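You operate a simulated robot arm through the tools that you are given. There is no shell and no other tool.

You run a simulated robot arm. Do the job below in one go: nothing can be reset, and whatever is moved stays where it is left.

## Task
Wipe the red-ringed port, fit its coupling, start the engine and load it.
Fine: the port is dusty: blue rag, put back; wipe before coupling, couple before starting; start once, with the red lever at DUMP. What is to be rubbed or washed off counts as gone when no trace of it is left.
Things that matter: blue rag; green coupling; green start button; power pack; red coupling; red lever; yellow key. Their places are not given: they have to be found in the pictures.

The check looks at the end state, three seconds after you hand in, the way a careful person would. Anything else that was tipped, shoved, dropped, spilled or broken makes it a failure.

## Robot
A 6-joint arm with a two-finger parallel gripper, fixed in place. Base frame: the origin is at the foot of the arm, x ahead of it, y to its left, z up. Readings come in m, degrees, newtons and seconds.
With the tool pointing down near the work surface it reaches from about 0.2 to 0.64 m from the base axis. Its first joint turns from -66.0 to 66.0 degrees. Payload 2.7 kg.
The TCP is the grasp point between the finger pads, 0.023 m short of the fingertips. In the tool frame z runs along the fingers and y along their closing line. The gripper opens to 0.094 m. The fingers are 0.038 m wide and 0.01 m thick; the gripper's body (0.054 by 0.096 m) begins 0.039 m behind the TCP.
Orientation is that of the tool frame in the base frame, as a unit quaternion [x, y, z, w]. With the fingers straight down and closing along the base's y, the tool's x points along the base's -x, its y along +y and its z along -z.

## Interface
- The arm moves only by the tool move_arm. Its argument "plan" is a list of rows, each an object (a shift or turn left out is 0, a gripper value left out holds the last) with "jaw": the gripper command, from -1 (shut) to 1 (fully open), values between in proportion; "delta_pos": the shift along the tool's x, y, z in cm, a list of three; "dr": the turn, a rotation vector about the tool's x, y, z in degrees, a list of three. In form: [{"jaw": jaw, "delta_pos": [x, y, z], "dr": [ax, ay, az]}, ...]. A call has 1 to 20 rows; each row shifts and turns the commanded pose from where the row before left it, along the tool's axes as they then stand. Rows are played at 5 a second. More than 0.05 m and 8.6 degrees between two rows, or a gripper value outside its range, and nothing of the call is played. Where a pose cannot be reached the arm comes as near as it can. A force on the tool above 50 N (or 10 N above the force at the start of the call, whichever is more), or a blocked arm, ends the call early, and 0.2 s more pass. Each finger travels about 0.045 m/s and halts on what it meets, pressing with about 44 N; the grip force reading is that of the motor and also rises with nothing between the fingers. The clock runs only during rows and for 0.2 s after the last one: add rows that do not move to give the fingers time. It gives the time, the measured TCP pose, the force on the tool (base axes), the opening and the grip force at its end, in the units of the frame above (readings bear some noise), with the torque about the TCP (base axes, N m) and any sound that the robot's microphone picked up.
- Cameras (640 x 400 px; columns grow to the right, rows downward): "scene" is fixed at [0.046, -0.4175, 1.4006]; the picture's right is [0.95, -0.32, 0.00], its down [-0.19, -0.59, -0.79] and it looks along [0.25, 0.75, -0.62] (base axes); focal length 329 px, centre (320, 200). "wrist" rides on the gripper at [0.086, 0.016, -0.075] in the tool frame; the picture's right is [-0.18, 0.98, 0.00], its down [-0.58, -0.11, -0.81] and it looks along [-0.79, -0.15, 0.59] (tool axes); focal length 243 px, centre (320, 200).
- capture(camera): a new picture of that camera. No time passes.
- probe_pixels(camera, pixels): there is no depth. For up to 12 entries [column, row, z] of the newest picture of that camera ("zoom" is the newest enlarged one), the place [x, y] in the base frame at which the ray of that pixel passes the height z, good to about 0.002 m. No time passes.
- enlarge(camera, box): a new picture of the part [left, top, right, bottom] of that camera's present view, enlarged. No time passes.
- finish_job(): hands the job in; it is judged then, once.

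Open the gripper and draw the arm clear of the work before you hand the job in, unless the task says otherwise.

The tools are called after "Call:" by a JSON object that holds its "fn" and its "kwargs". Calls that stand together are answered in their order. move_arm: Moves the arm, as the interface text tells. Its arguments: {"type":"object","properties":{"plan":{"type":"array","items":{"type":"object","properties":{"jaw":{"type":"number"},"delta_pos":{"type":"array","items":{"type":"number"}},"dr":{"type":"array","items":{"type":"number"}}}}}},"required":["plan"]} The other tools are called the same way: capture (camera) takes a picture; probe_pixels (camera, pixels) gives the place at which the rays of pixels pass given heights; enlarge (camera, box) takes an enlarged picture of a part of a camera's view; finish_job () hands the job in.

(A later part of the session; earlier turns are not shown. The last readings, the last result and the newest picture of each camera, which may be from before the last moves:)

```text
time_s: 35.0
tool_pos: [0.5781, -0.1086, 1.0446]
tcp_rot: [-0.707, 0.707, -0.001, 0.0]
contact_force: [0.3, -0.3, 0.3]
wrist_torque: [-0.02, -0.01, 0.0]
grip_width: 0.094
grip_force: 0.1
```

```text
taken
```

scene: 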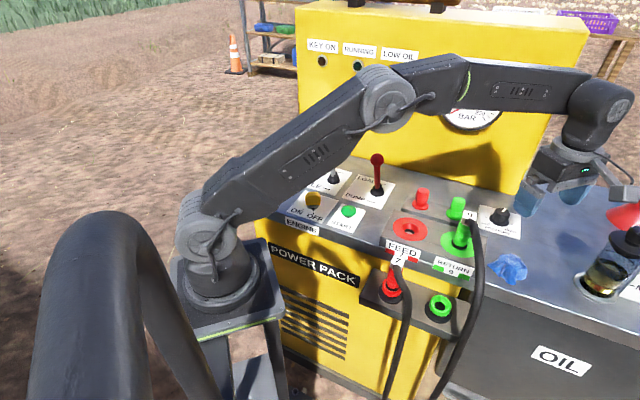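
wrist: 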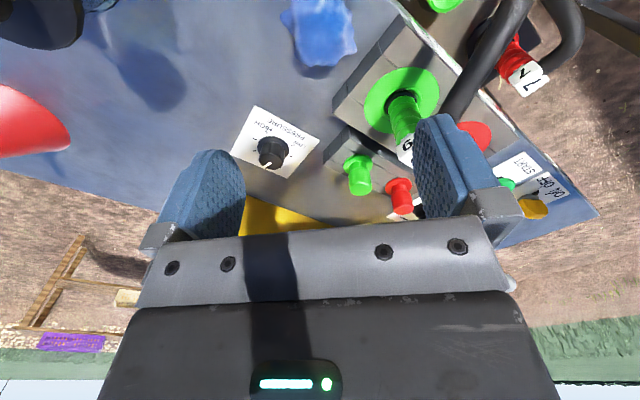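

The rag is back at scene (510,267). Next I move the wrist camera to look closely at the red coupling in its holder.

Call:
{"fn": "move_arm", "kwargs": {"plan": [{"delta_pos": [0.2, 4.4, 0]}, {"delta_pos": [0.2, 4.4, 0]}, {"delta_pos": [0.2, 4.4, 0]}, {"delta_pos": [0.2, 4.4, 0]}, {"delta_pos": [0.2, 4.2, 0]}, {}]}}

Call:
{"fn": "capture", "kwargs": {"camera": "wrist"}}

Call:
{"fn": "enlarge", "kwargs": {"camera": "wrist", "box": [200, 0, 460, 200]}}

```text
time_s: 36.4
tool_pos: [0.3597, -0.1217, 1.0431]
tcp_rot: [0.708, -0.706, 0.0, -0.001]
contact_force: [0.4, -0.3, 0.5]
wrist_torque: [0.0, 0.0, -0.01]
grip_width: 0.0941
grip_force: 0.1
```

```text
taken
```

wrist: 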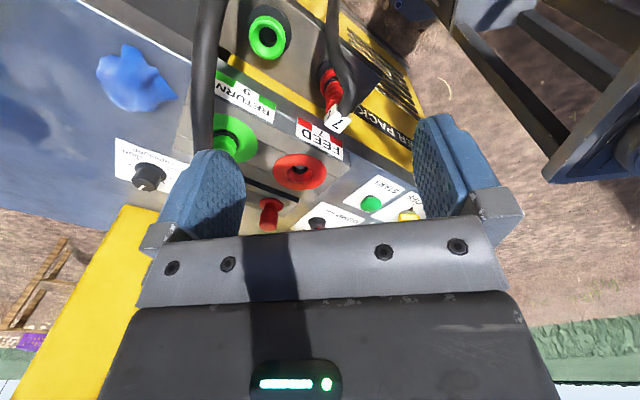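

```text
2.00 times, centred on (330, 100) of wrist
```

zoom: 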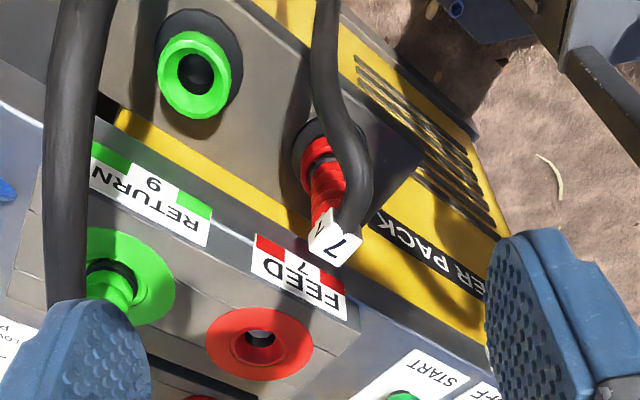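

I triangulate the red coupling's label, neck and seat from both views.

Call:
{"fn": "probe_pixels", "kwargs": {"camera": "wrist", "pixels": [[335, 118, 0.86], [335, 118, 0.88], [335, 118, 0.9], [319, 72, 0.76], [319, 72, 0.78], [319, 72, 0.8], [326, 92, 0.8], [326, 92, 0.82], [326, 92, 0.84], [265, 38, 0.76], [265, 38, 0.78], [265, 38, 0.8]]}}

Call:
{"fn": "probe_pixels", "kwargs": {"camera": "scene", "pixels": [[397.7, 260.5, 0.86], [397.7, 260.5, 0.88], [397.7, 260.5, 0.9], [391.7, 293, 0.76], [391.7, 293, 0.78], [391.7, 293, 0.8], [393, 278, 0.8], [393, 278, 0.82], [393, 278, 0.84], [440, 306, 0.76], [440, 306, 0.78], [440, 306, 0.8]]}}

Call:
{"fn": "enlarge", "kwargs": {"camera": "scene", "box": [350, 235, 470, 335]}}

```text
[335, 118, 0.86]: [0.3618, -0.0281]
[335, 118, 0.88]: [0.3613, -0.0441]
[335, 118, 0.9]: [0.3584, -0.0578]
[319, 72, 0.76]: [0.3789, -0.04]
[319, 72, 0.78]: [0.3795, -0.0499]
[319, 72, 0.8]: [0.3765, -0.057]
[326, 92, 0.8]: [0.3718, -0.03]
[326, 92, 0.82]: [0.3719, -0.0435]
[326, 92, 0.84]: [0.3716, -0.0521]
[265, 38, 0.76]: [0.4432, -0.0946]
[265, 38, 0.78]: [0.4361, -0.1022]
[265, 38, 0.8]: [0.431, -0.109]
```

```text
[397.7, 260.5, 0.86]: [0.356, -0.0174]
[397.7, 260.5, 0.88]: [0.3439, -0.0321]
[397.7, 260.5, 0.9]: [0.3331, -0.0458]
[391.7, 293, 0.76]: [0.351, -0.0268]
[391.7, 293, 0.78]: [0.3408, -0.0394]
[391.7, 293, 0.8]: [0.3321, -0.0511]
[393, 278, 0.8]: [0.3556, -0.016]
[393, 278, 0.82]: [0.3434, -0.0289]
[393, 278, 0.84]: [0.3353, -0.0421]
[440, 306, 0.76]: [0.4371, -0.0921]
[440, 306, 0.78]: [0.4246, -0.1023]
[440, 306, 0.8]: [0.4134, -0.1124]
```

```text
4.00 times, centred on (410, 285) of scene
```

zoom: 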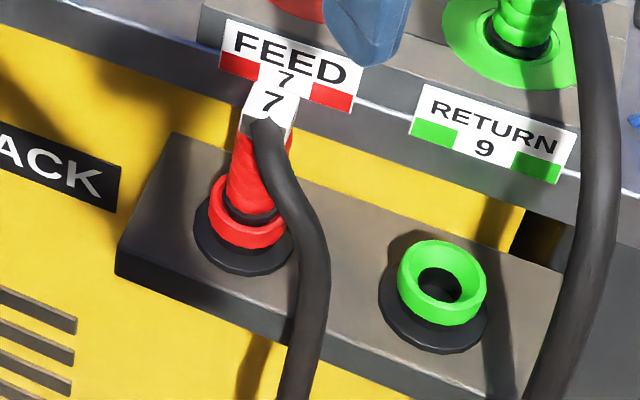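

I enlarge more on the red coupling to fix my pixel picks.

Call:
{"fn": "enlarge", "kwargs": {"camera": "wrist", "box": [290, 40, 390, 140]}}

Call:
{"fn": "enlarge", "kwargs": {"camera": "scene", "box": [370, 245, 430, 315]}}

```text
4.00 times, centred on (340, 90) of wrist
```

zoom: 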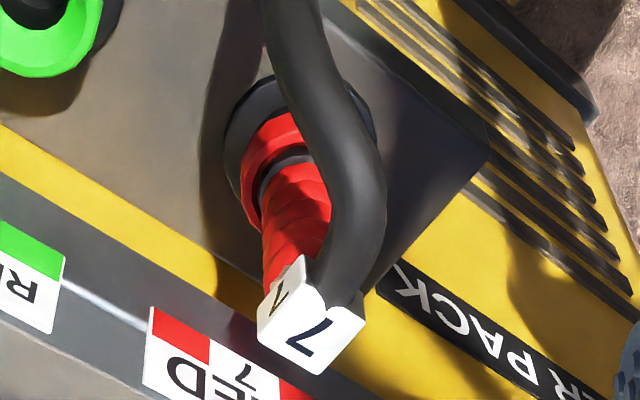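

```text
5.71 times, centred on (400, 280) of scene
```

zoom: 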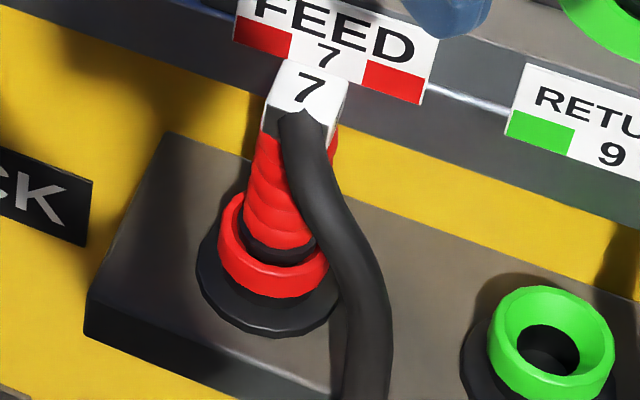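

Call:
{"fn": "probe_pixels", "kwargs": {"camera": "wrist", "pixels": [[334.75, 78.75, 0.75], [334.75, 78.75, 0.76], [334.75, 78.75, 0.77], [334.75, 78.75, 0.78], [337.5, 118.75, 0.84], [337.5, 118.75, 0.85], [337.5, 118.75, 0.86], [337.5, 118.75, 0.87], [332, 105, 0.82], [332, 105, 0.83], [332, 105, 0.84]]}}

Call:
{"fn": "probe_pixels", "kwargs": {"camera": "scene", "pixels": [[391.2, 294, 0.75], [391.2, 294, 0.76], [391.2, 294, 0.77], [391.2, 294, 0.78], [397.7, 262.5, 0.84], [397.7, 262.5, 0.85], [397.7, 262.5, 0.86], [397.7, 262.5, 0.87]]}}

```text
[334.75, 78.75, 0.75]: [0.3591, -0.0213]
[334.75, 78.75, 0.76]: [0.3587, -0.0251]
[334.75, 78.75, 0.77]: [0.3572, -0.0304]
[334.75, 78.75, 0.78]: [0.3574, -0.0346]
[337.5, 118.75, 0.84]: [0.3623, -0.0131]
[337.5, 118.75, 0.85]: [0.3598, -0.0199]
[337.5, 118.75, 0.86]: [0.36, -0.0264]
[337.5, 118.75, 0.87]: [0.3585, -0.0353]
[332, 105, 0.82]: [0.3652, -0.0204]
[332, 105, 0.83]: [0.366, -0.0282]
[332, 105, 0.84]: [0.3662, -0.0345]
```

```text
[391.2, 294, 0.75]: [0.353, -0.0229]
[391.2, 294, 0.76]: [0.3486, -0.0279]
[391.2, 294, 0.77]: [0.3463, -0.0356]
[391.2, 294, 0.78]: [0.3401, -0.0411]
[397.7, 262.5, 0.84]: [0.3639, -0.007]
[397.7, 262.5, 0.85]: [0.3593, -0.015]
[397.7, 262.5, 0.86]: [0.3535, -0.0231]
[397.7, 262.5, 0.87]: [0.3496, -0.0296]
```

The coupling stands upright at about (0.359, −0.018): label box centre at z ≈ 0.847, seat at z ≈ 0.745, with the hose leaving toward the front. I move above it with yaw 45° so the fingers close along the console front direction, straddling the hose.

Call:
{"fn": "move_arm", "kwargs": {"plan": [{"dr": [0, 0, 7.5]}, {"dr": [0, 0, 7.5]}, {"dr": [0, 0, 7.5]}, {"dr": [0, 0, 7.5]}, {"dr": [0, 0, 7.5]}, {"dr": [0, 0, 7.5]}, {"delta_pos": [-2.4, 2.5, 0]}, {"delta_pos": [-2.4, 2.5, 0]}, {"delta_pos": [-2.4, 2.4, 0]}, {}]}}

Call:
{"fn": "capture", "kwargs": {"camera": "wrist"}}

Call:
{"fn": "enlarge", "kwargs": {"camera": "wrist", "box": [230, 0, 410, 120]}}

```text
time_s: 38.6
tool_pos: [0.3573, -0.0203, 1.0426]
tcp_rot: [-0.382, 0.924, -0.001, 0.0]
contact_force: [0.4, 0.3, -0.2]
wrist_torque: [0.01, -0.03, -0.01]
grip_width: 0.0939
grip_force: 0.0
```

```text
taken
```

wrist: 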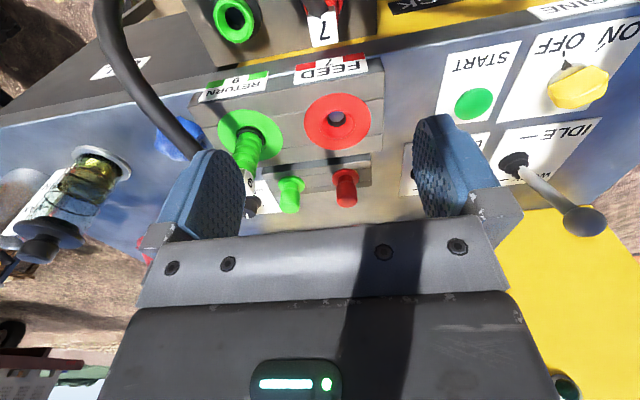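

```text
3.33 times, centred on (320, 60) of wrist
```

zoom: 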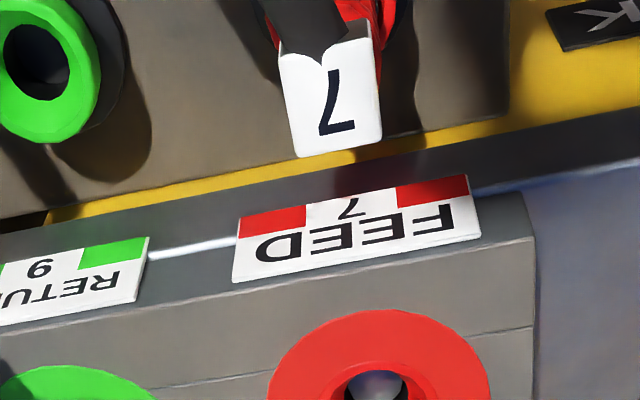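

The box's "7" face is at wrist (324,29), aligned with the console. I probe its position at z≈0.86.

Call:
{"fn": "probe_pixels", "kwargs": {"camera": "wrist", "pixels": [[323.6, 29.4, 0.85], [323.6, 29.4, 0.86], [323.6, 29.4, 0.87], [314, 47.4, 0.86], [338.6, 43.5, 0.86], [308, 18.6, 0.86], [335, 12, 0.86], [337, 117, 0.878]]}}

Call:
{"fn": "enlarge", "kwargs": {"camera": "scene", "box": [360, 225, 440, 285]}}

```text
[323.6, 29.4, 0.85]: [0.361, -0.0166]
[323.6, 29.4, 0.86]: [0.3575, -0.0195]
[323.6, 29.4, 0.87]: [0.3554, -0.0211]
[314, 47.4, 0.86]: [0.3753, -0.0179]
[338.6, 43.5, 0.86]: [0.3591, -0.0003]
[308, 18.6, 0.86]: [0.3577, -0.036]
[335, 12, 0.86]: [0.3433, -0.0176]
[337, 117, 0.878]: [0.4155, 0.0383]
```

```text
6.67 times, centred on (400, 255) of scene
```

zoom: 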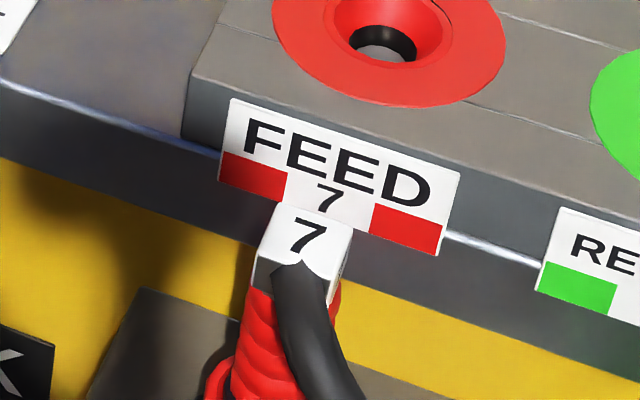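

Box centre is (0.359, −0.018). I shift slightly and descend with open fingers straddling the box.

Call:
{"fn": "move_arm", "kwargs": {"plan": [{"jaw": 1, "delta_pos": [-0.28, 0.04, 4]}, {"delta_pos": [0, 0, 4]}, {"delta_pos": [0, 0, 4]}, {"delta_pos": [0, 0, 3]}, {"delta_pos": [0, 0, 2]}, {}]}}

Call:
{"fn": "capture", "kwargs": {"camera": "wrist"}}

Call:
{"fn": "enlarge", "kwargs": {"camera": "scene", "box": [340, 200, 460, 310]}}

```text
time_s: 40.0
tool_pos: [0.3624, -0.0143, 0.8723]
tcp_rot: [-0.383, 0.924, -0.001, 0.0]
contact_force: [-0.2, 0.7, -0.5]
wrist_torque: [0.0, -0.04, -0.02]
grip_width: 0.0939
grip_force: 0.0
```

```text
taken
```

wrist: 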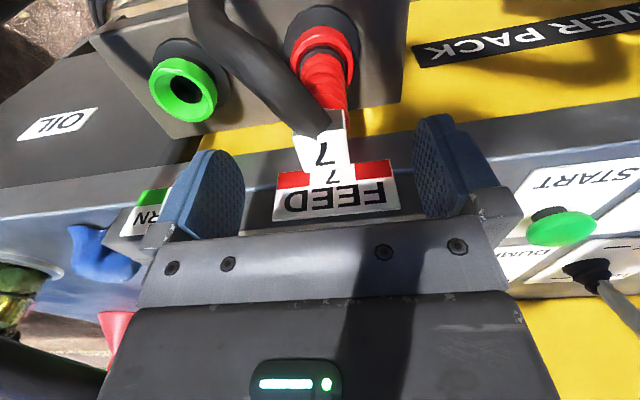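

```text
3.64 times, centred on (400, 255) of scene
```

zoom: 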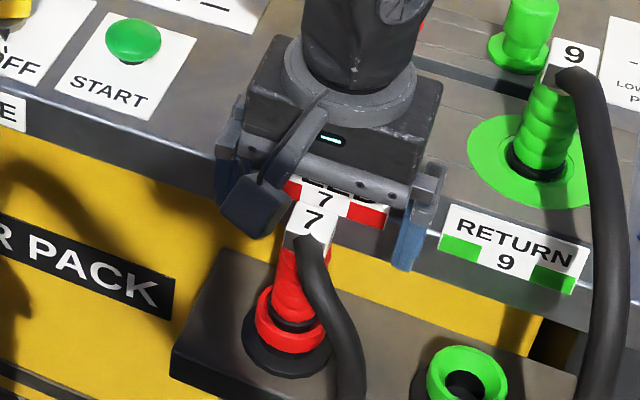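

The fingers straddle the box; box "7" at wrist (319,152). I probe its position relative to the TCP.

Call:
{"fn": "enlarge", "kwargs": {"camera": "wrist", "box": [260, 90, 400, 200]}}

Call:
{"fn": "probe_pixels", "kwargs": {"camera": "wrist", "pixels": [[320, 150, 0.85], [320, 150, 0.86], [320, 181, 0.872], [295, 138, 0.86], [350, 140, 0.86], [305, 173, 0.86], [350, 170, 0.86]]}}

```text
3.64 times, centred on (330, 145) of wrist
```

zoom: 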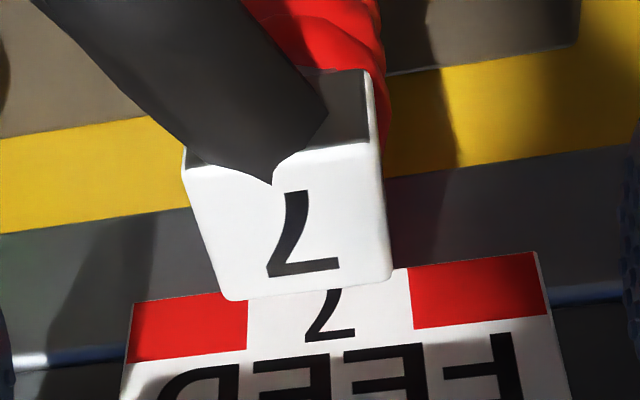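

```text
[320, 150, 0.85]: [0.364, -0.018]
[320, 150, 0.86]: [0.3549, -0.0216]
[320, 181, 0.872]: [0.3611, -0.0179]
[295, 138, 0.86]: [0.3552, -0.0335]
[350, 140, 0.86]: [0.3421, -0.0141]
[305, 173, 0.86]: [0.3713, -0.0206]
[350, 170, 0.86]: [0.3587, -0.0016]
```

The box centre is ~6 mm toward the front from the TCP. I correct that and descend to about 0.847.

Call:
{"fn": "move_arm", "kwargs": {"plan": [{"delta_pos": [0.55, 0.05, 0.5]}, {"delta_pos": [0, 0, 1]}, {"delta_pos": [0, 0, 1]}, {}, {}]}}

Call:
{"fn": "capture", "kwargs": {"camera": "wrist"}}

Call:
{"fn": "enlarge", "kwargs": {"camera": "wrist", "box": [220, 90, 440, 240]}}

```text
time_s: 41.2
tool_pos: [0.3576, -0.0187, 0.8474]
tcp_rot: [-0.383, 0.924, -0.001, 0.0]
contact_force: [-0.2, -0.5, -1.1]
wrist_torque: [0.01, -0.01, -0.01]
grip_width: 0.0939
grip_force: 0.1
```

```text
taken
```

wrist: 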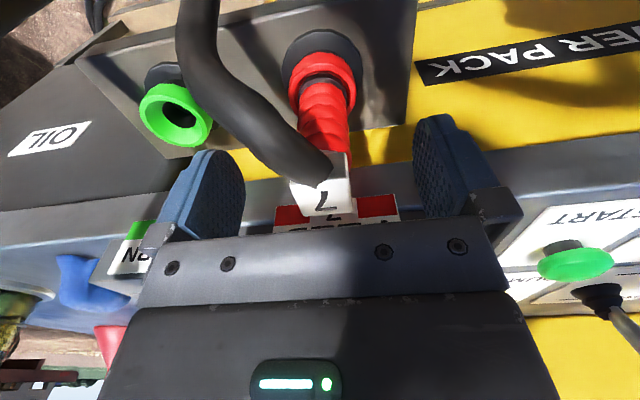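

```text
2.67 times, centred on (330, 165) of wrist
```

zoom: 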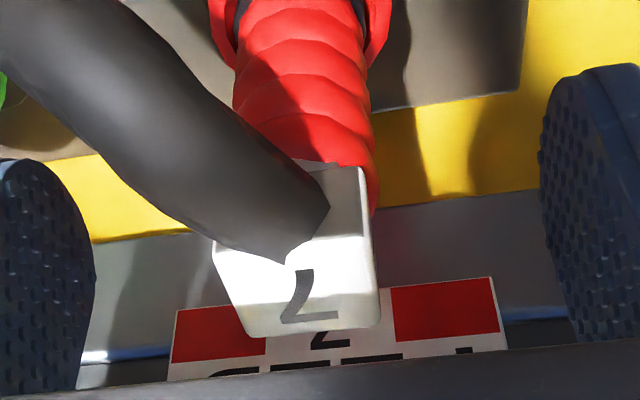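

The hose leaves the box toward +u/front, so I'll bias the grip slightly toward the console. First I probe the box corners relative to the TCP.

Call:
{"fn": "probe_pixels", "kwargs": {"camera": "zoom", "pixels": [[213, 245, 0.86], [370, 235, 0.86], [250, 338, 0.86], [380, 325, 0.86], [293, 243, 0.8474]]}}

Call:
{"fn": "enlarge", "kwargs": {"camera": "scene", "box": [340, 200, 460, 310]}}

```text
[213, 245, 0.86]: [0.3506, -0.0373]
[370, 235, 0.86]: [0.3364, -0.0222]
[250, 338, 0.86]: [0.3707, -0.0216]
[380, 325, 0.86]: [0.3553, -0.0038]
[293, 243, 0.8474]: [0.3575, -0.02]
```

```text
3.64 times, centred on (400, 255) of scene
```

zoom: 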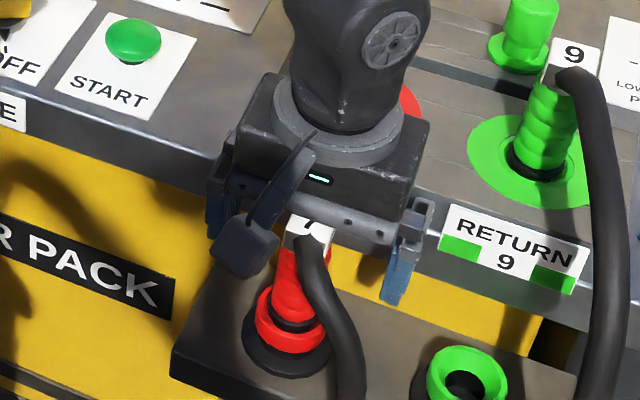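

The box centre is 4 mm frontward and 2 mm toward −u of the TCP. I shift by 2 mm each way (keeping the slight console-side bias) and close on it.

Call:
{"fn": "move_arm", "kwargs": {"plan": [{"delta_pos": [-0.15, 0.2, 0.1]}, {}, {"jaw": 0.2}, {"jaw": -0.2}, {"jaw": -0.4}, {"jaw": -0.6}, {"jaw": -1}, {"jaw": -1}, {"jaw": -1}, {"jaw": -1}]}}

Call:
{"fn": "capture", "kwargs": {"camera": "wrist"}}

Call:
{"fn": "enlarge", "kwargs": {"camera": "scene", "box": [340, 200, 460, 310]}}

```text
time_s: 43.4
tool_pos: [0.3582, -0.0166, 0.8451]
tcp_rot: [-0.382, 0.924, 0.0, 0.001]
contact_force: [-0.1, -0.1, 0.1]
wrist_torque: [0.02, -0.04, 0.0]
grip_width: 0.0309
grip_force: 43.6
```

```text
taken
```

wrist: 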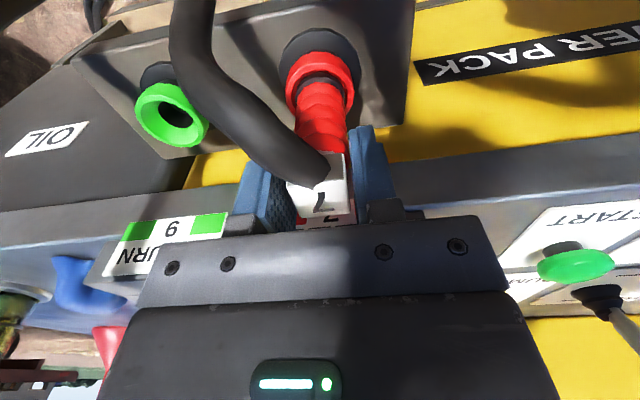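

```text
3.64 times, centred on (400, 255) of scene
```

zoom: 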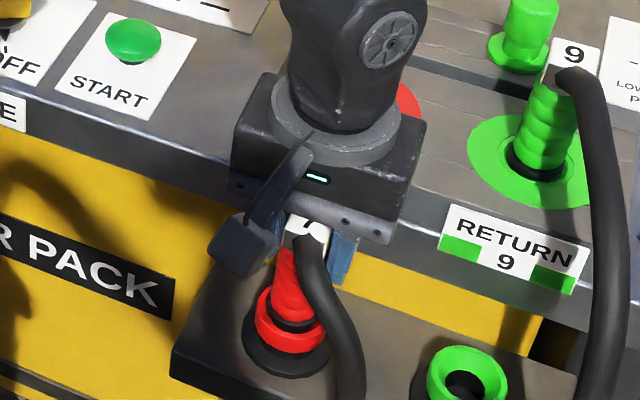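

Gripped at 31 mm. I lift straight up slowly and check that the coupling follows.

Call:
{"fn": "move_arm", "kwargs": {"plan": [{"delta_pos": [0, 0, -0.5]}, {"delta_pos": [0, 0, -1]}, {"delta_pos": [0, 0, -1.5]}, {"delta_pos": [0, 0, -2]}, {}]}}

Call:
{"fn": "enlarge", "kwargs": {"camera": "scene", "box": [340, 180, 480, 310]}}

Call:
{"fn": "capture", "kwargs": {"camera": "wrist"}}

```text
time_s: 44.6
tool_pos: [0.3572, -0.0175, 0.895]
tcp_rot: [-0.383, 0.924, -0.001, 0.0]
contact_force: [1.0, -0.7, -3.0]
wrist_torque: [-0.02, 0.01, 0.01]
grip_width: 0.0313
grip_force: 43.8
```

```text
3.08 times, centred on (410, 245) of scene
```

zoom: 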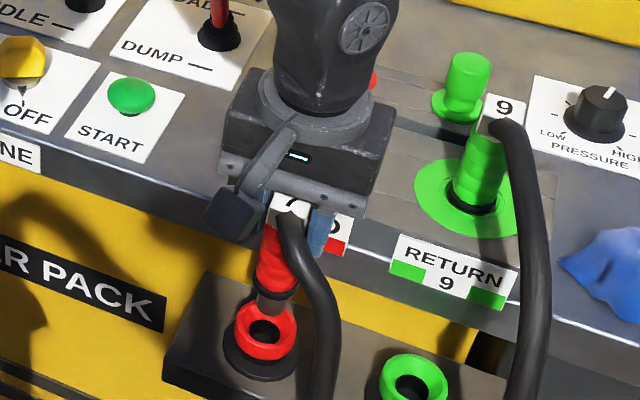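

```text
taken
```

wrist: 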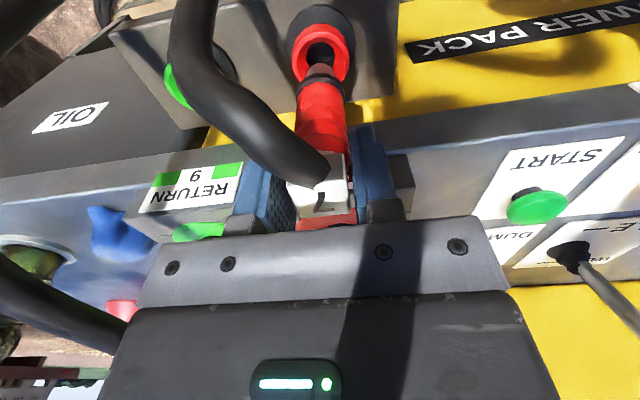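

The coupling is out of the holder with its nose showing. I raise further to clear the console before moving over the port.

Call:
{"fn": "move_arm", "kwargs": {"plan": [{"delta_pos": [0, 0, -3]}, {"delta_pos": [0, 0, -3.5]}, {"delta_pos": [0, 0, -3.5]}, {"delta_pos": [0, 0, -3]}, {}]}}

Call:
{"fn": "capture", "kwargs": {"camera": "wrist"}}

Call:
{"fn": "capture", "kwargs": {"camera": "scene"}}

Call:
{"fn": "enlarge", "kwargs": {"camera": "scene", "box": [340, 160, 480, 290]}}

```text
time_s: 45.8
tool_pos: [0.3566, -0.0169, 1.0248]
tcp_rot: [-0.382, 0.924, 0.0, 0.0]
contact_force: [1.1, -0.3, -3.3]
wrist_torque: [0.02, 0.03, -0.03]
grip_width: 0.0309
grip_force: 43.5
```

```text
taken
```

wrist: 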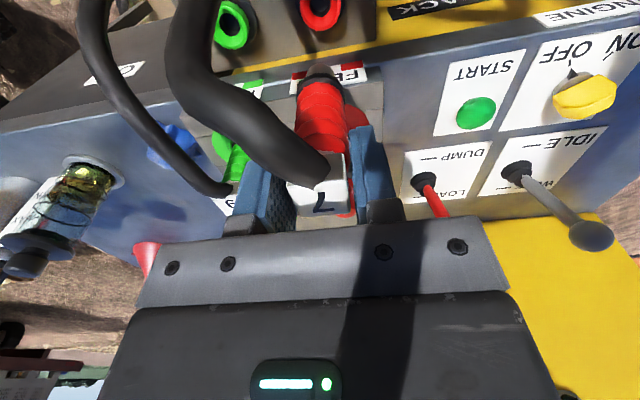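

```text
taken
```

scene: 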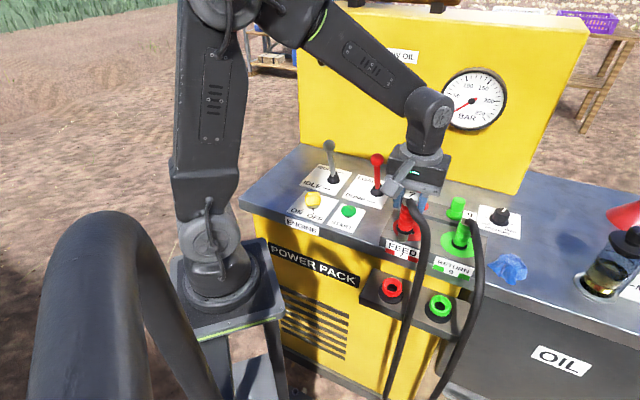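

```text
3.08 times, centred on (410, 225) of scene
```

zoom: 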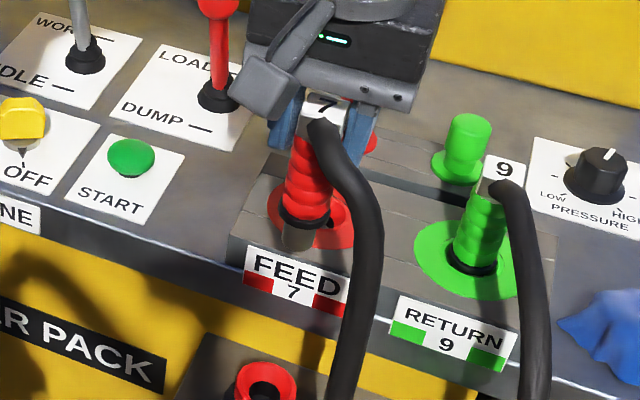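

I probe the nose, black collar and box positions to get the coupling axis relative to the TCP.

Call:
{"fn": "probe_pixels", "kwargs": {"camera": "scene", "pixels": [[402.9, 241.2, 0.91], [402.9, 241.2, 0.92], [402.9, 241.2, 0.93], [405.1, 231.5, 0.94], [405.1, 231.5, 0.95], [412.6, 194, 1.02], [412.6, 194, 1.03]]}}

Call:
{"fn": "enlarge", "kwargs": {"camera": "wrist", "box": [260, 40, 400, 220]}}

Call:
{"fn": "probe_pixels", "kwargs": {"camera": "wrist", "pixels": [[320, 66, 0.91], [320, 66, 0.92], [320, 66, 0.93], [320, 80, 0.94], [320, 80, 0.95], [320, 181, 1.025]]}}

```text
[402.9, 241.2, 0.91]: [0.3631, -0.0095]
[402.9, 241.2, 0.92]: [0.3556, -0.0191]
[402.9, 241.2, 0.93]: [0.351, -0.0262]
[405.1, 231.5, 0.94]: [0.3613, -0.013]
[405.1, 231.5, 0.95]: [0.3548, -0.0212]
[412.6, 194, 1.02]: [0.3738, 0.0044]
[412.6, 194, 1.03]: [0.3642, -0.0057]
```

```text
2.22 times, centred on (330, 130) of wrist
```

zoom: 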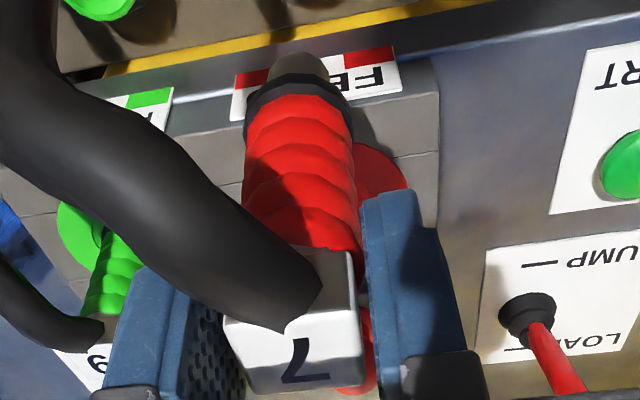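

```text
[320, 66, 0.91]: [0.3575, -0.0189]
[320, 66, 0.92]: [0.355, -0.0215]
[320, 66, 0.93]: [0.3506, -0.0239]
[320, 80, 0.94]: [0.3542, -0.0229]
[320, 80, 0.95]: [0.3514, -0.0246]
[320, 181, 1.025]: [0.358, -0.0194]
```

The nose tip is at about (0.354, −0.021), i.e. ~4 mm frontward of the TCP. I move +v by 9.5 cm to bring the nose over the port centre (0.423, 0.046).

Call:
{"fn": "move_arm", "kwargs": {"plan": [{"delta_pos": [-2.5, 0, 0]}, {"delta_pos": [-2.5, 0, 0]}, {"delta_pos": [-2.5, 0, 0]}, {"delta_pos": [-2.0, -0.09, 0]}, {}, {}]}}

Call:
{"fn": "enlarge", "kwargs": {"camera": "wrist", "box": [250, 20, 410, 220]}}

Call:
{"fn": "enlarge", "kwargs": {"camera": "scene", "box": [370, 150, 490, 260]}}

```text
time_s: 47.2
tool_pos: [0.4247, 0.0481, 1.0264]
tcp_rot: [-0.383, 0.924, 0.0, 0.001]
contact_force: [0.5, -0.2, -3.1]
wrist_torque: [-0.04, 0.01, 0.02]
grip_width: 0.0308
grip_force: 44.1
```

```text
2.00 times, centred on (330, 120) of wrist
```

zoom: 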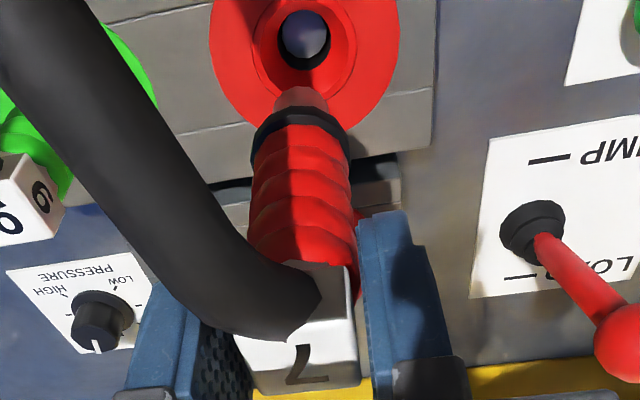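

```text
3.64 times, centred on (430, 205) of scene
```

zoom: 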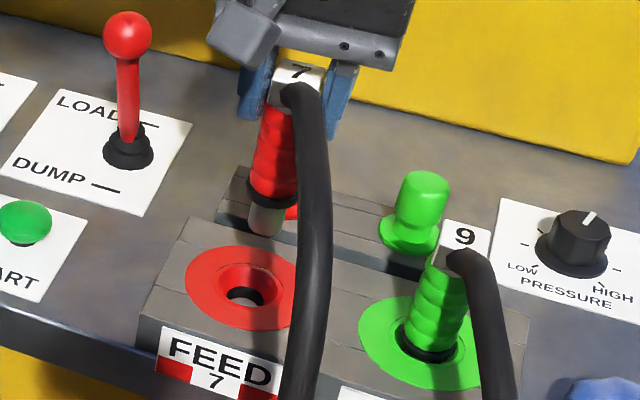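

I probe nose tip and port centre for alignment in both views.

Call:
{"fn": "probe_pixels", "kwargs": {"camera": "scene", "pixels": [[414.9, 211.5, 0.915], [414.9, 211.5, 0.92], [414.9, 211.5, 0.925], [410.8, 228.9, 0.875], [410.8, 228.9, 0.88], [417, 202, 0.945]]}}

Call:
{"fn": "probe_pixels", "kwargs": {"camera": "wrist", "pixels": [[322, 67, 0.915], [322, 67, 0.92], [322, 67, 0.925], [322.5, 42, 0.875], [322.5, 42, 0.88], [323, 43, 0.87]]}}

```text
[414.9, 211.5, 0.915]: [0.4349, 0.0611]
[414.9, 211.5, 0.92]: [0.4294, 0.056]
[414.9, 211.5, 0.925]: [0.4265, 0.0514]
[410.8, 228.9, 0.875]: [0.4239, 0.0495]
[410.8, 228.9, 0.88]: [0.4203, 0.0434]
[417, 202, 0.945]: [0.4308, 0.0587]
```

```text
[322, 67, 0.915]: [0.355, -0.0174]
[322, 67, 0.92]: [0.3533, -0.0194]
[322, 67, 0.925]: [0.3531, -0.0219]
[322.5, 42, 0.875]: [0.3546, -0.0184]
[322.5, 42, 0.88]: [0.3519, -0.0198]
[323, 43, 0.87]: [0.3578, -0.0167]
```

The wrist probe used the older picture; I retake the wrist picture and probe on enlarged views precisely.

Call:
{"fn": "capture", "kwargs": {"camera": "wrist"}}

Call:
{"fn": "enlarge", "kwargs": {"camera": "wrist", "box": [280, 10, 370, 100]}}

Call:
{"fn": "enlarge", "kwargs": {"camera": "scene", "box": [385, 180, 445, 250]}}

```text
taken
```

wrist: 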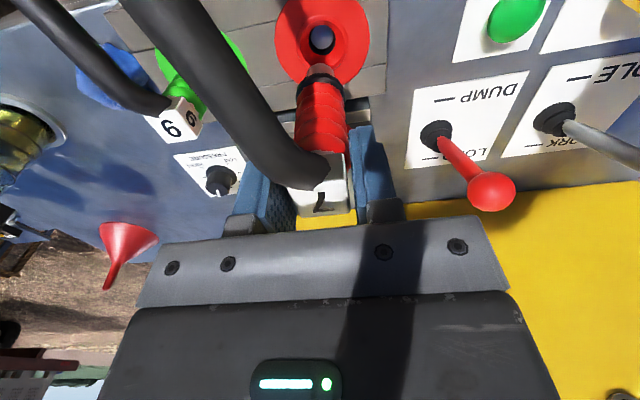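

```text
4.44 times, centred on (325, 55) of wrist
```

zoom: 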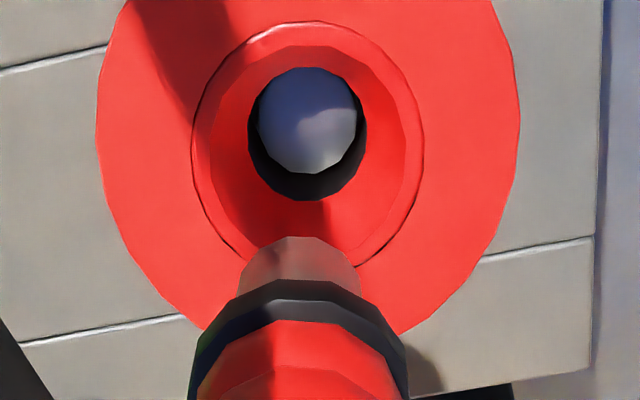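

```text
5.71 times, centred on (415, 215) of scene
```

zoom: 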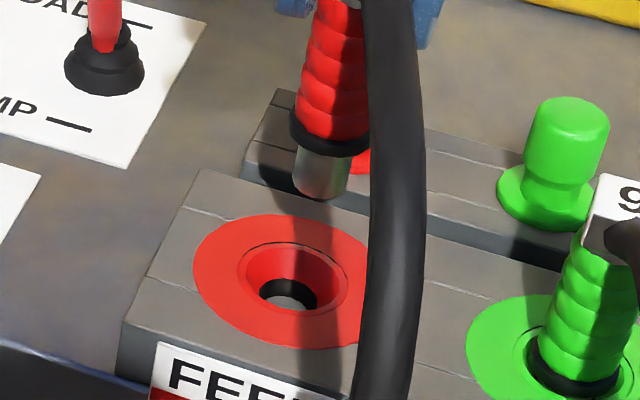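

Call:
{"fn": "probe_pixels", "kwargs": {"camera": "zoom", "pixels": [[291, 281, 0.874], [291, 281, 0.878], [318, 188, 0.915], [318, 188, 0.92], [318, 188, 0.925], [318, 188, 0.93], [330, 140, 0.945], [330, 140, 0.95]]}}

Call:
{"fn": "probe_pixels", "kwargs": {"camera": "wrist", "pixels": [[322.1, 43.1, 0.874], [322.1, 43.1, 0.878], [320.5, 63.3, 0.915], [320.5, 63.3, 0.92], [320.5, 63.3, 0.925], [320.5, 63.3, 0.93], [320, 181, 1.0264], [302, 42, 0.876], [344, 43, 0.876]]}}

```text
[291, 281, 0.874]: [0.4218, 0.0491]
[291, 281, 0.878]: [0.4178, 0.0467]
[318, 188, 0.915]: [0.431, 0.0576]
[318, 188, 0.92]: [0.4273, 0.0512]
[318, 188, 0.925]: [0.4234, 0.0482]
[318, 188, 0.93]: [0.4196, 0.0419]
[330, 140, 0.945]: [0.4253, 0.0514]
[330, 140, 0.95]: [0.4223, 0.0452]
```

```text
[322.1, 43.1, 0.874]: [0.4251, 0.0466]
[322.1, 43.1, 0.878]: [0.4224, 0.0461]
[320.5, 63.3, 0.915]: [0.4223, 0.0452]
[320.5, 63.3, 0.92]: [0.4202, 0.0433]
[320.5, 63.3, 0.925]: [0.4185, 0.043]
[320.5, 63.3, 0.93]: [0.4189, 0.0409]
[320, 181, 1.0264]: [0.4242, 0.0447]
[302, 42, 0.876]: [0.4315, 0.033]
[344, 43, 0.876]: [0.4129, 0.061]
```

Both views agree: nose axis (0.426, 0.050), port (0.422, 0.047). I correct by 4.5 mm frontward and lower to just above the port.

Call:
{"fn": "move_arm", "kwargs": {"plan": [{"delta_pos": [0.45, 0.08, 1]}, {"delta_pos": [0, 0, 1]}, {"delta_pos": [0, 0, 1]}, {"delta_pos": [0, 0, 0.5]}, {}, {}]}}

Call:
{"fn": "capture", "kwargs": {"camera": "wrist"}}

Call:
{"fn": "enlarge", "kwargs": {"camera": "wrist", "box": [270, 30, 380, 130]}}

Call:
{"fn": "enlarge", "kwargs": {"camera": "scene", "box": [385, 180, 445, 250]}}

```text
time_s: 48.6
tool_pos: [0.4219, 0.0469, 0.9898]
tcp_rot: [-0.383, 0.924, 0.0, 0.0]
contact_force: [-0.2, -0.1, -1.9]
wrist_torque: [-0.03, -0.01, -0.01]
grip_width: 0.0312
grip_force: 43.7
```

```text
taken
```

wrist: 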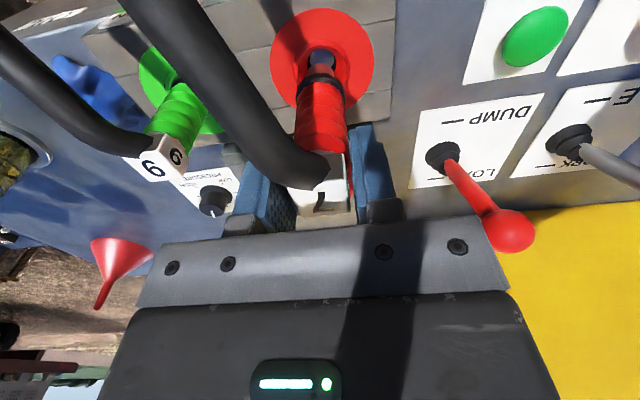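

```text
4.00 times, centred on (325, 80) of wrist
```

zoom: 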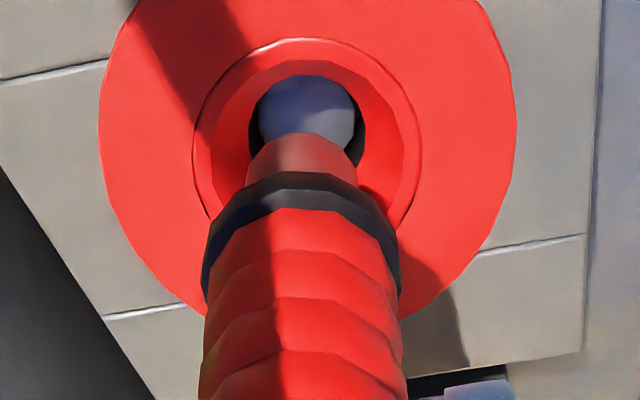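

```text
5.71 times, centred on (415, 215) of scene
```

zoom: 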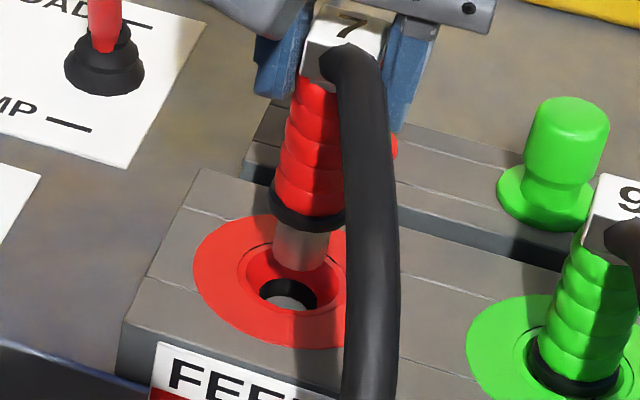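

The nose is well centred (within ~1 mm). I nudge 1 mm toward −u and lower into the funnel, watching the force.

Call:
{"fn": "move_arm", "kwargs": {"plan": [{"delta_pos": [0, 0.1, 0.4]}, {"delta_pos": [0, 0, 0.4]}, {"delta_pos": [0, 0, 0.4]}, {"delta_pos": [0, 0, 0.4]}, {}]}}

```text
time_s: 49.8
tool_pos: [0.4191, 0.047, 0.9733]
tcp_rot: [-0.383, 0.924, 0.0, 0.0]
contact_force: [0.3, -0.3, -2.4]
wrist_torque: [0.02, -0.05, -0.02]
grip_width: 0.0309
grip_force: 43.3
```

No contact yet at 0.973. I continue down in small steps.

Call:
{"fn": "move_arm", "kwargs": {"plan": [{"delta_pos": [0, 0, 0.4]}, {"delta_pos": [0, 0, 0.4]}, {"delta_pos": [0, 0, 0.4]}, {}]}}

Call:
{"fn": "enlarge", "kwargs": {"camera": "scene", "box": [385, 180, 445, 250]}}

Call:
{"fn": "enlarge", "kwargs": {"camera": "wrist", "box": [270, 30, 380, 130]}}

```text
time_s: 50.8
tool_pos: [0.4216, 0.048, 0.9639]
tcp_rot: [-0.383, 0.924, -0.002, 0.004]
contact_force: [6.9, 5.2, 9.9]
wrist_torque: [0.42, -0.68, 0.01]
grip_width: 0.031
grip_force: 43.9
```

```text
5.71 times, centred on (415, 215) of scene
```

zoom: 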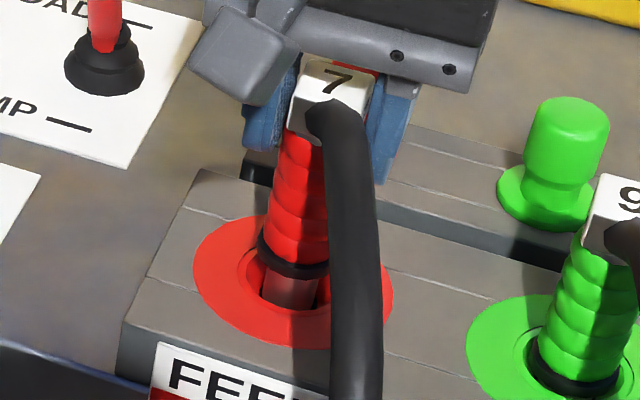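

```text
4.00 times, centred on (325, 80) of wrist
```

zoom: 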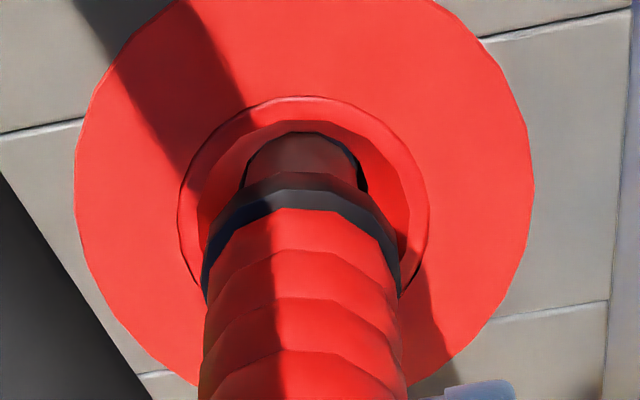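

Light contact: the funnel pushes the nose back toward the console (+v), so the nose is slightly too far front. I shift +v 2 mm, −u 0.5 mm, and continue down.

Call:
{"fn": "move_arm", "kwargs": {"plan": [{"delta_pos": [-0.1, 0.03, 0]}, {"delta_pos": [-0.1, 0.03, 0]}, {"delta_pos": [0, 0, 0.2]}, {}]}}

```text
time_s: 51.8
tool_pos: [0.4218, 0.0489, 0.9602]
tcp_rot: [-0.383, 0.924, 0.0, 0.002]
contact_force: [11.4, 5.7, 1.0]
wrist_torque: [0.61, -1.11, 0.01]
grip_width: 0.0309
grip_force: 44.1
```

The nose has started into the hole; side force is now mostly +v (12 N). I relieve by shifting further +v and slightly +u.

Call:
{"fn": "move_arm", "kwargs": {"plan": [{"delta_pos": [-0.1, -0.04, 0]}, {"delta_pos": [-0.1, -0.04, 0]}, {}]}}

```text
time_s: 52.6
tool_pos: [0.4216, 0.0494, 0.9593]
tcp_rot: [-0.382, 0.924, -0.001, -0.001]
contact_force: [3.2, 0.1, -2.1]
wrist_torque: [0.01, -0.33, 0.02]
grip_width: 0.031
grip_force: 44.5
```

Side force has relaxed to about 3 N. I continue down in small steps.

Call:
{"fn": "move_arm", "kwargs": {"plan": [{"delta_pos": [-0.03, -0.04, 0.2]}, {"delta_pos": [0, 0, 0.2]}, {"delta_pos": [0, 0, 0.2]}, {}]}}

Call:
{"fn": "enlarge", "kwargs": {"camera": "scene", "box": [385, 180, 445, 250]}}

```text
time_s: 53.6
tool_pos: [0.4216, 0.0505, 0.9536]
tcp_rot: [-0.382, 0.924, -0.001, 0.0]
contact_force: [-1.5, -0.5, 1.9]
wrist_torque: [-0.14, 0.11, -0.02]
grip_width: 0.0308
grip_force: 43.2
```

```text
5.71 times, centred on (415, 215) of scene
```

zoom: 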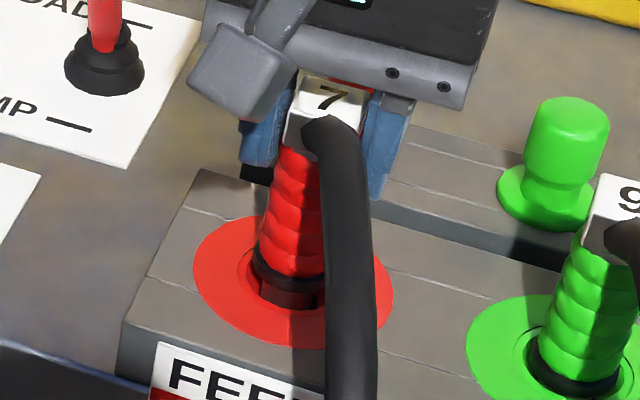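

Going in smoothly (z = 0.9536). I continue pushing down.

Call:
{"fn": "move_arm", "kwargs": {"plan": [{"delta_pos": [0, 0, 0.2]}, {"delta_pos": [0, 0, 0.2]}, {"delta_pos": [0, 0, 0.2]}, {"delta_pos": [0, 0, 0.2]}, {}]}}

Call:
{"fn": "enlarge", "kwargs": {"camera": "scene", "box": [385, 180, 485, 260]}}

```text
time_s: 54.8
tool_pos: [0.4238, 0.0507, 0.9465]
tcp_rot: [-0.383, 0.924, -0.002, 0.001]
contact_force: [0.8, -0.4, 2.2]
wrist_torque: [-0.17, -0.23, 0.02]
grip_width: 0.031
grip_force: 44.2
```

```text
5.00 times, centred on (435, 220) of scene
```

zoom: 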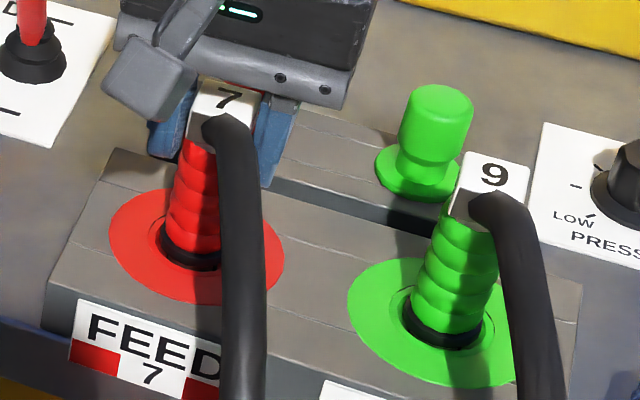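

The red coupling now looks nearly as deep as the green. I press a bit more until firm resistance.

Call:
{"fn": "move_arm", "kwargs": {"plan": [{"delta_pos": [0, 0, 0.15]}, {"delta_pos": [0, 0, 0.15]}, {"delta_pos": [0, 0, 0.15]}, {}]}}

```text
time_s: 55.8
tool_pos: [0.4236, 0.0506, 0.9461]
tcp_rot: [-0.383, 0.924, -0.002, 0.004]
contact_force: [-10.5, -0.2, 44.0]
wrist_torque: [0.07, 0.78, 0.04]
grip_width: 0.0312
grip_force: 44.1
```

Firm stop at 44 N — it is seated. I unload the push, then open the gripper and check how the coupling sits.

Call:
{"fn": "move_arm", "kwargs": {"plan": [{"delta_pos": [0, 0, -0.2]}, {"delta_pos": [0, 0, -0.15]}, {}]}}

Call:
{"fn": "enlarge", "kwargs": {"camera": "scene", "box": [385, 180, 485, 260]}}

```text
time_s: 56.6
tool_pos: [0.4253, 0.0512, 0.9448]
tcp_rot: [-0.383, 0.924, -0.001, 0.002]
contact_force: [9.5, 4.2, 4.6]
wrist_torque: [0.78, -0.96, -0.08]
grip_width: 0.031
grip_force: 44.2
```

```text
5.00 times, centred on (435, 220) of scene
```

zoom: 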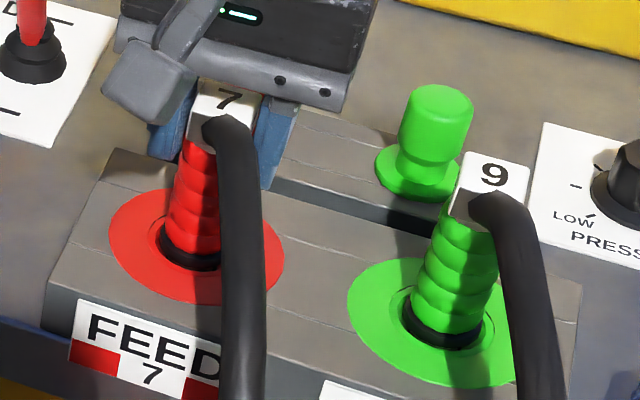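

Now I open the gripper fully and check forces before withdrawing.

Call:
{"fn": "move_arm", "kwargs": {"plan": [{"jaw": -0.3}, {"jaw": 0.2}, {"jaw": 0.6}, {"jaw": 0.8}, {"jaw": 0.8}, {}]}}

Call:
{"fn": "enlarge", "kwargs": {"camera": "scene", "box": [385, 180, 485, 260]}}

Call:
{"fn": "capture", "kwargs": {"camera": "wrist"}}

```text
time_s: 58.0
tool_pos: [0.4236, 0.0493, 0.9462]
tcp_rot: [-0.383, 0.924, 0.0, 0.0]
contact_force: [0.5, 0.0, 0.5]
wrist_torque: [0.0, -0.02, 0.02]
grip_width: 0.0845
grip_force: 0.0
```

```text
5.00 times, centred on (435, 220) of scene
```

zoom: 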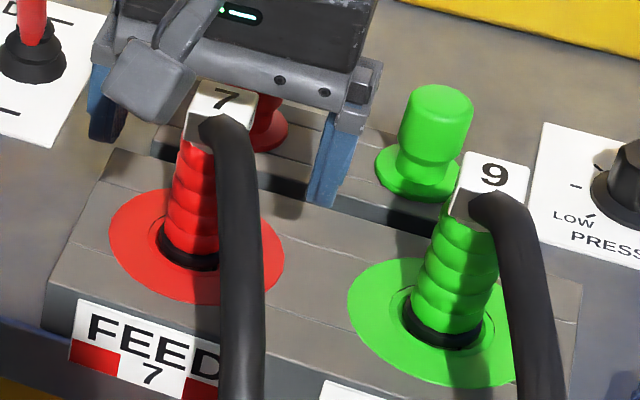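

```text
taken
```

wrist: 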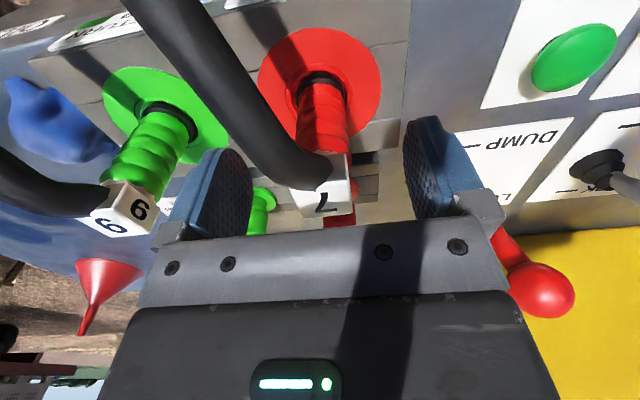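

The red coupling sits upright just like the green one. I withdraw straight up and then move to view the key.

Call:
{"fn": "move_arm", "kwargs": {"plan": [{"jaw": 1, "delta_pos": [0, 0, -1.5]}, {"delta_pos": [0, 0, -3]}, {"delta_pos": [0, 0, -3]}, {"delta_pos": [0, 0, -3]}, {"dr": [0, 0, -7.5]}, {"dr": [0, 0, -7.5]}, {"dr": [0, 0, -7.5]}, {"dr": [0, 0, -7.5]}, {"dr": [0, 0, -7.5]}, {"dr": [0, 0, -7.5]}, {"delta_pos": [-1.2, 4.1, 0]}, {"delta_pos": [-1.3, 4.1, 0]}, {"delta_pos": [-1.3, 4.1, 0]}, {"delta_pos": [-1.3, 4.1, 0]}, {}]}}

Call:
{"fn": "capture", "kwargs": {"camera": "wrist"}}

Call:
{"fn": "enlarge", "kwargs": {"camera": "wrist", "box": [220, 20, 420, 200]}}

Call:
{"fn": "capture", "kwargs": {"camera": "scene"}}

```text
time_s: 61.2
tool_pos: [0.2594, 0.0983, 1.0483]
tcp_rot: [0.708, -0.707, 0.0, 0.0]
contact_force: [-0.1, 0.4, 0.5]
wrist_torque: [-0.01, -0.01, 0.02]
grip_width: 0.0939
grip_force: 0.2
```

```text
taken
```

wrist: 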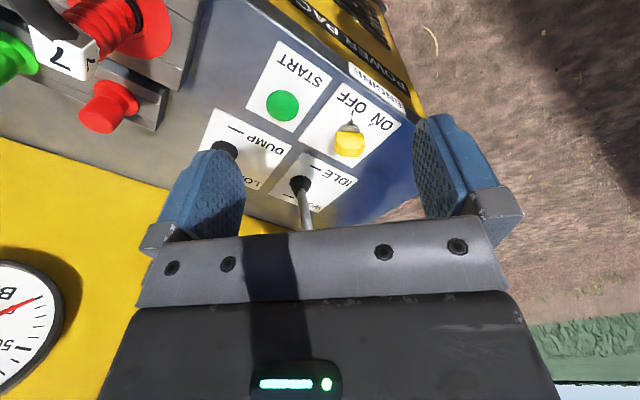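

```text
2.22 times, centred on (320, 110) of wrist
```

zoom: 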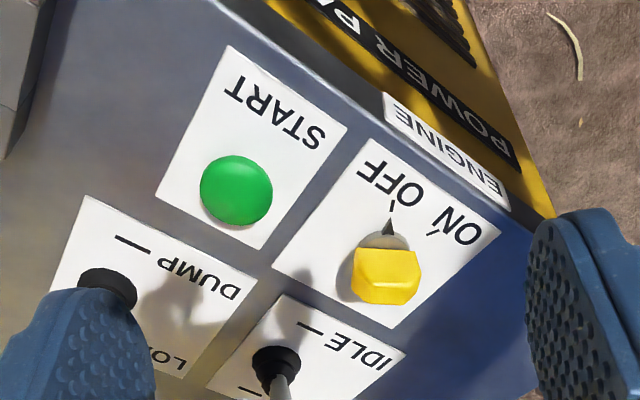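

```text
taken
```

scene: 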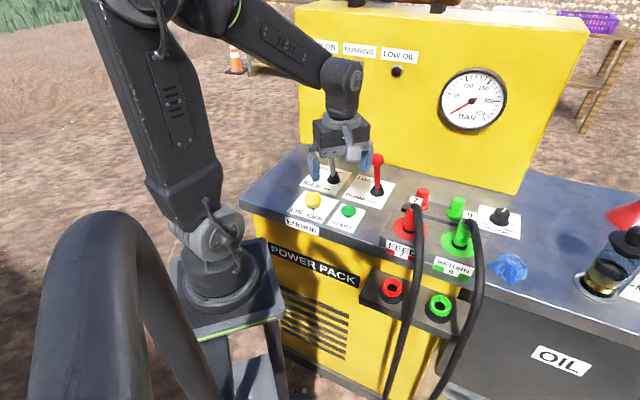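

I enlarge the key further.

Call:
{"fn": "enlarge", "kwargs": {"camera": "wrist", "box": [310, 80, 410, 180]}}

Call:
{"fn": "enlarge", "kwargs": {"camera": "scene", "box": [285, 180, 345, 230]}}

```text
4.00 times, centred on (360, 130) of wrist
```

zoom: 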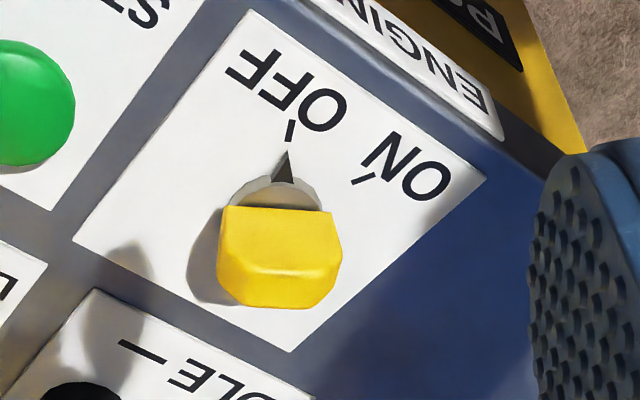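

```text
8.00 times, centred on (315, 205) of scene
```

zoom: 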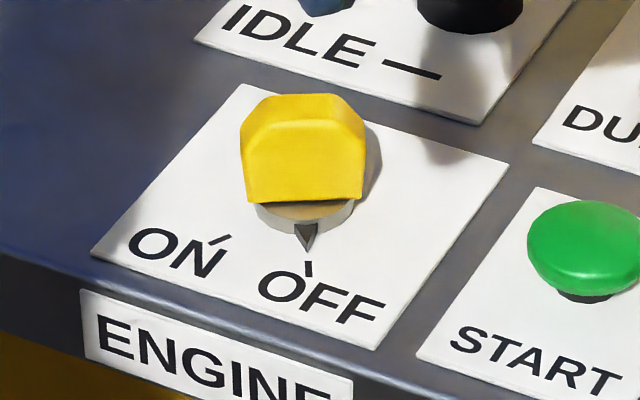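

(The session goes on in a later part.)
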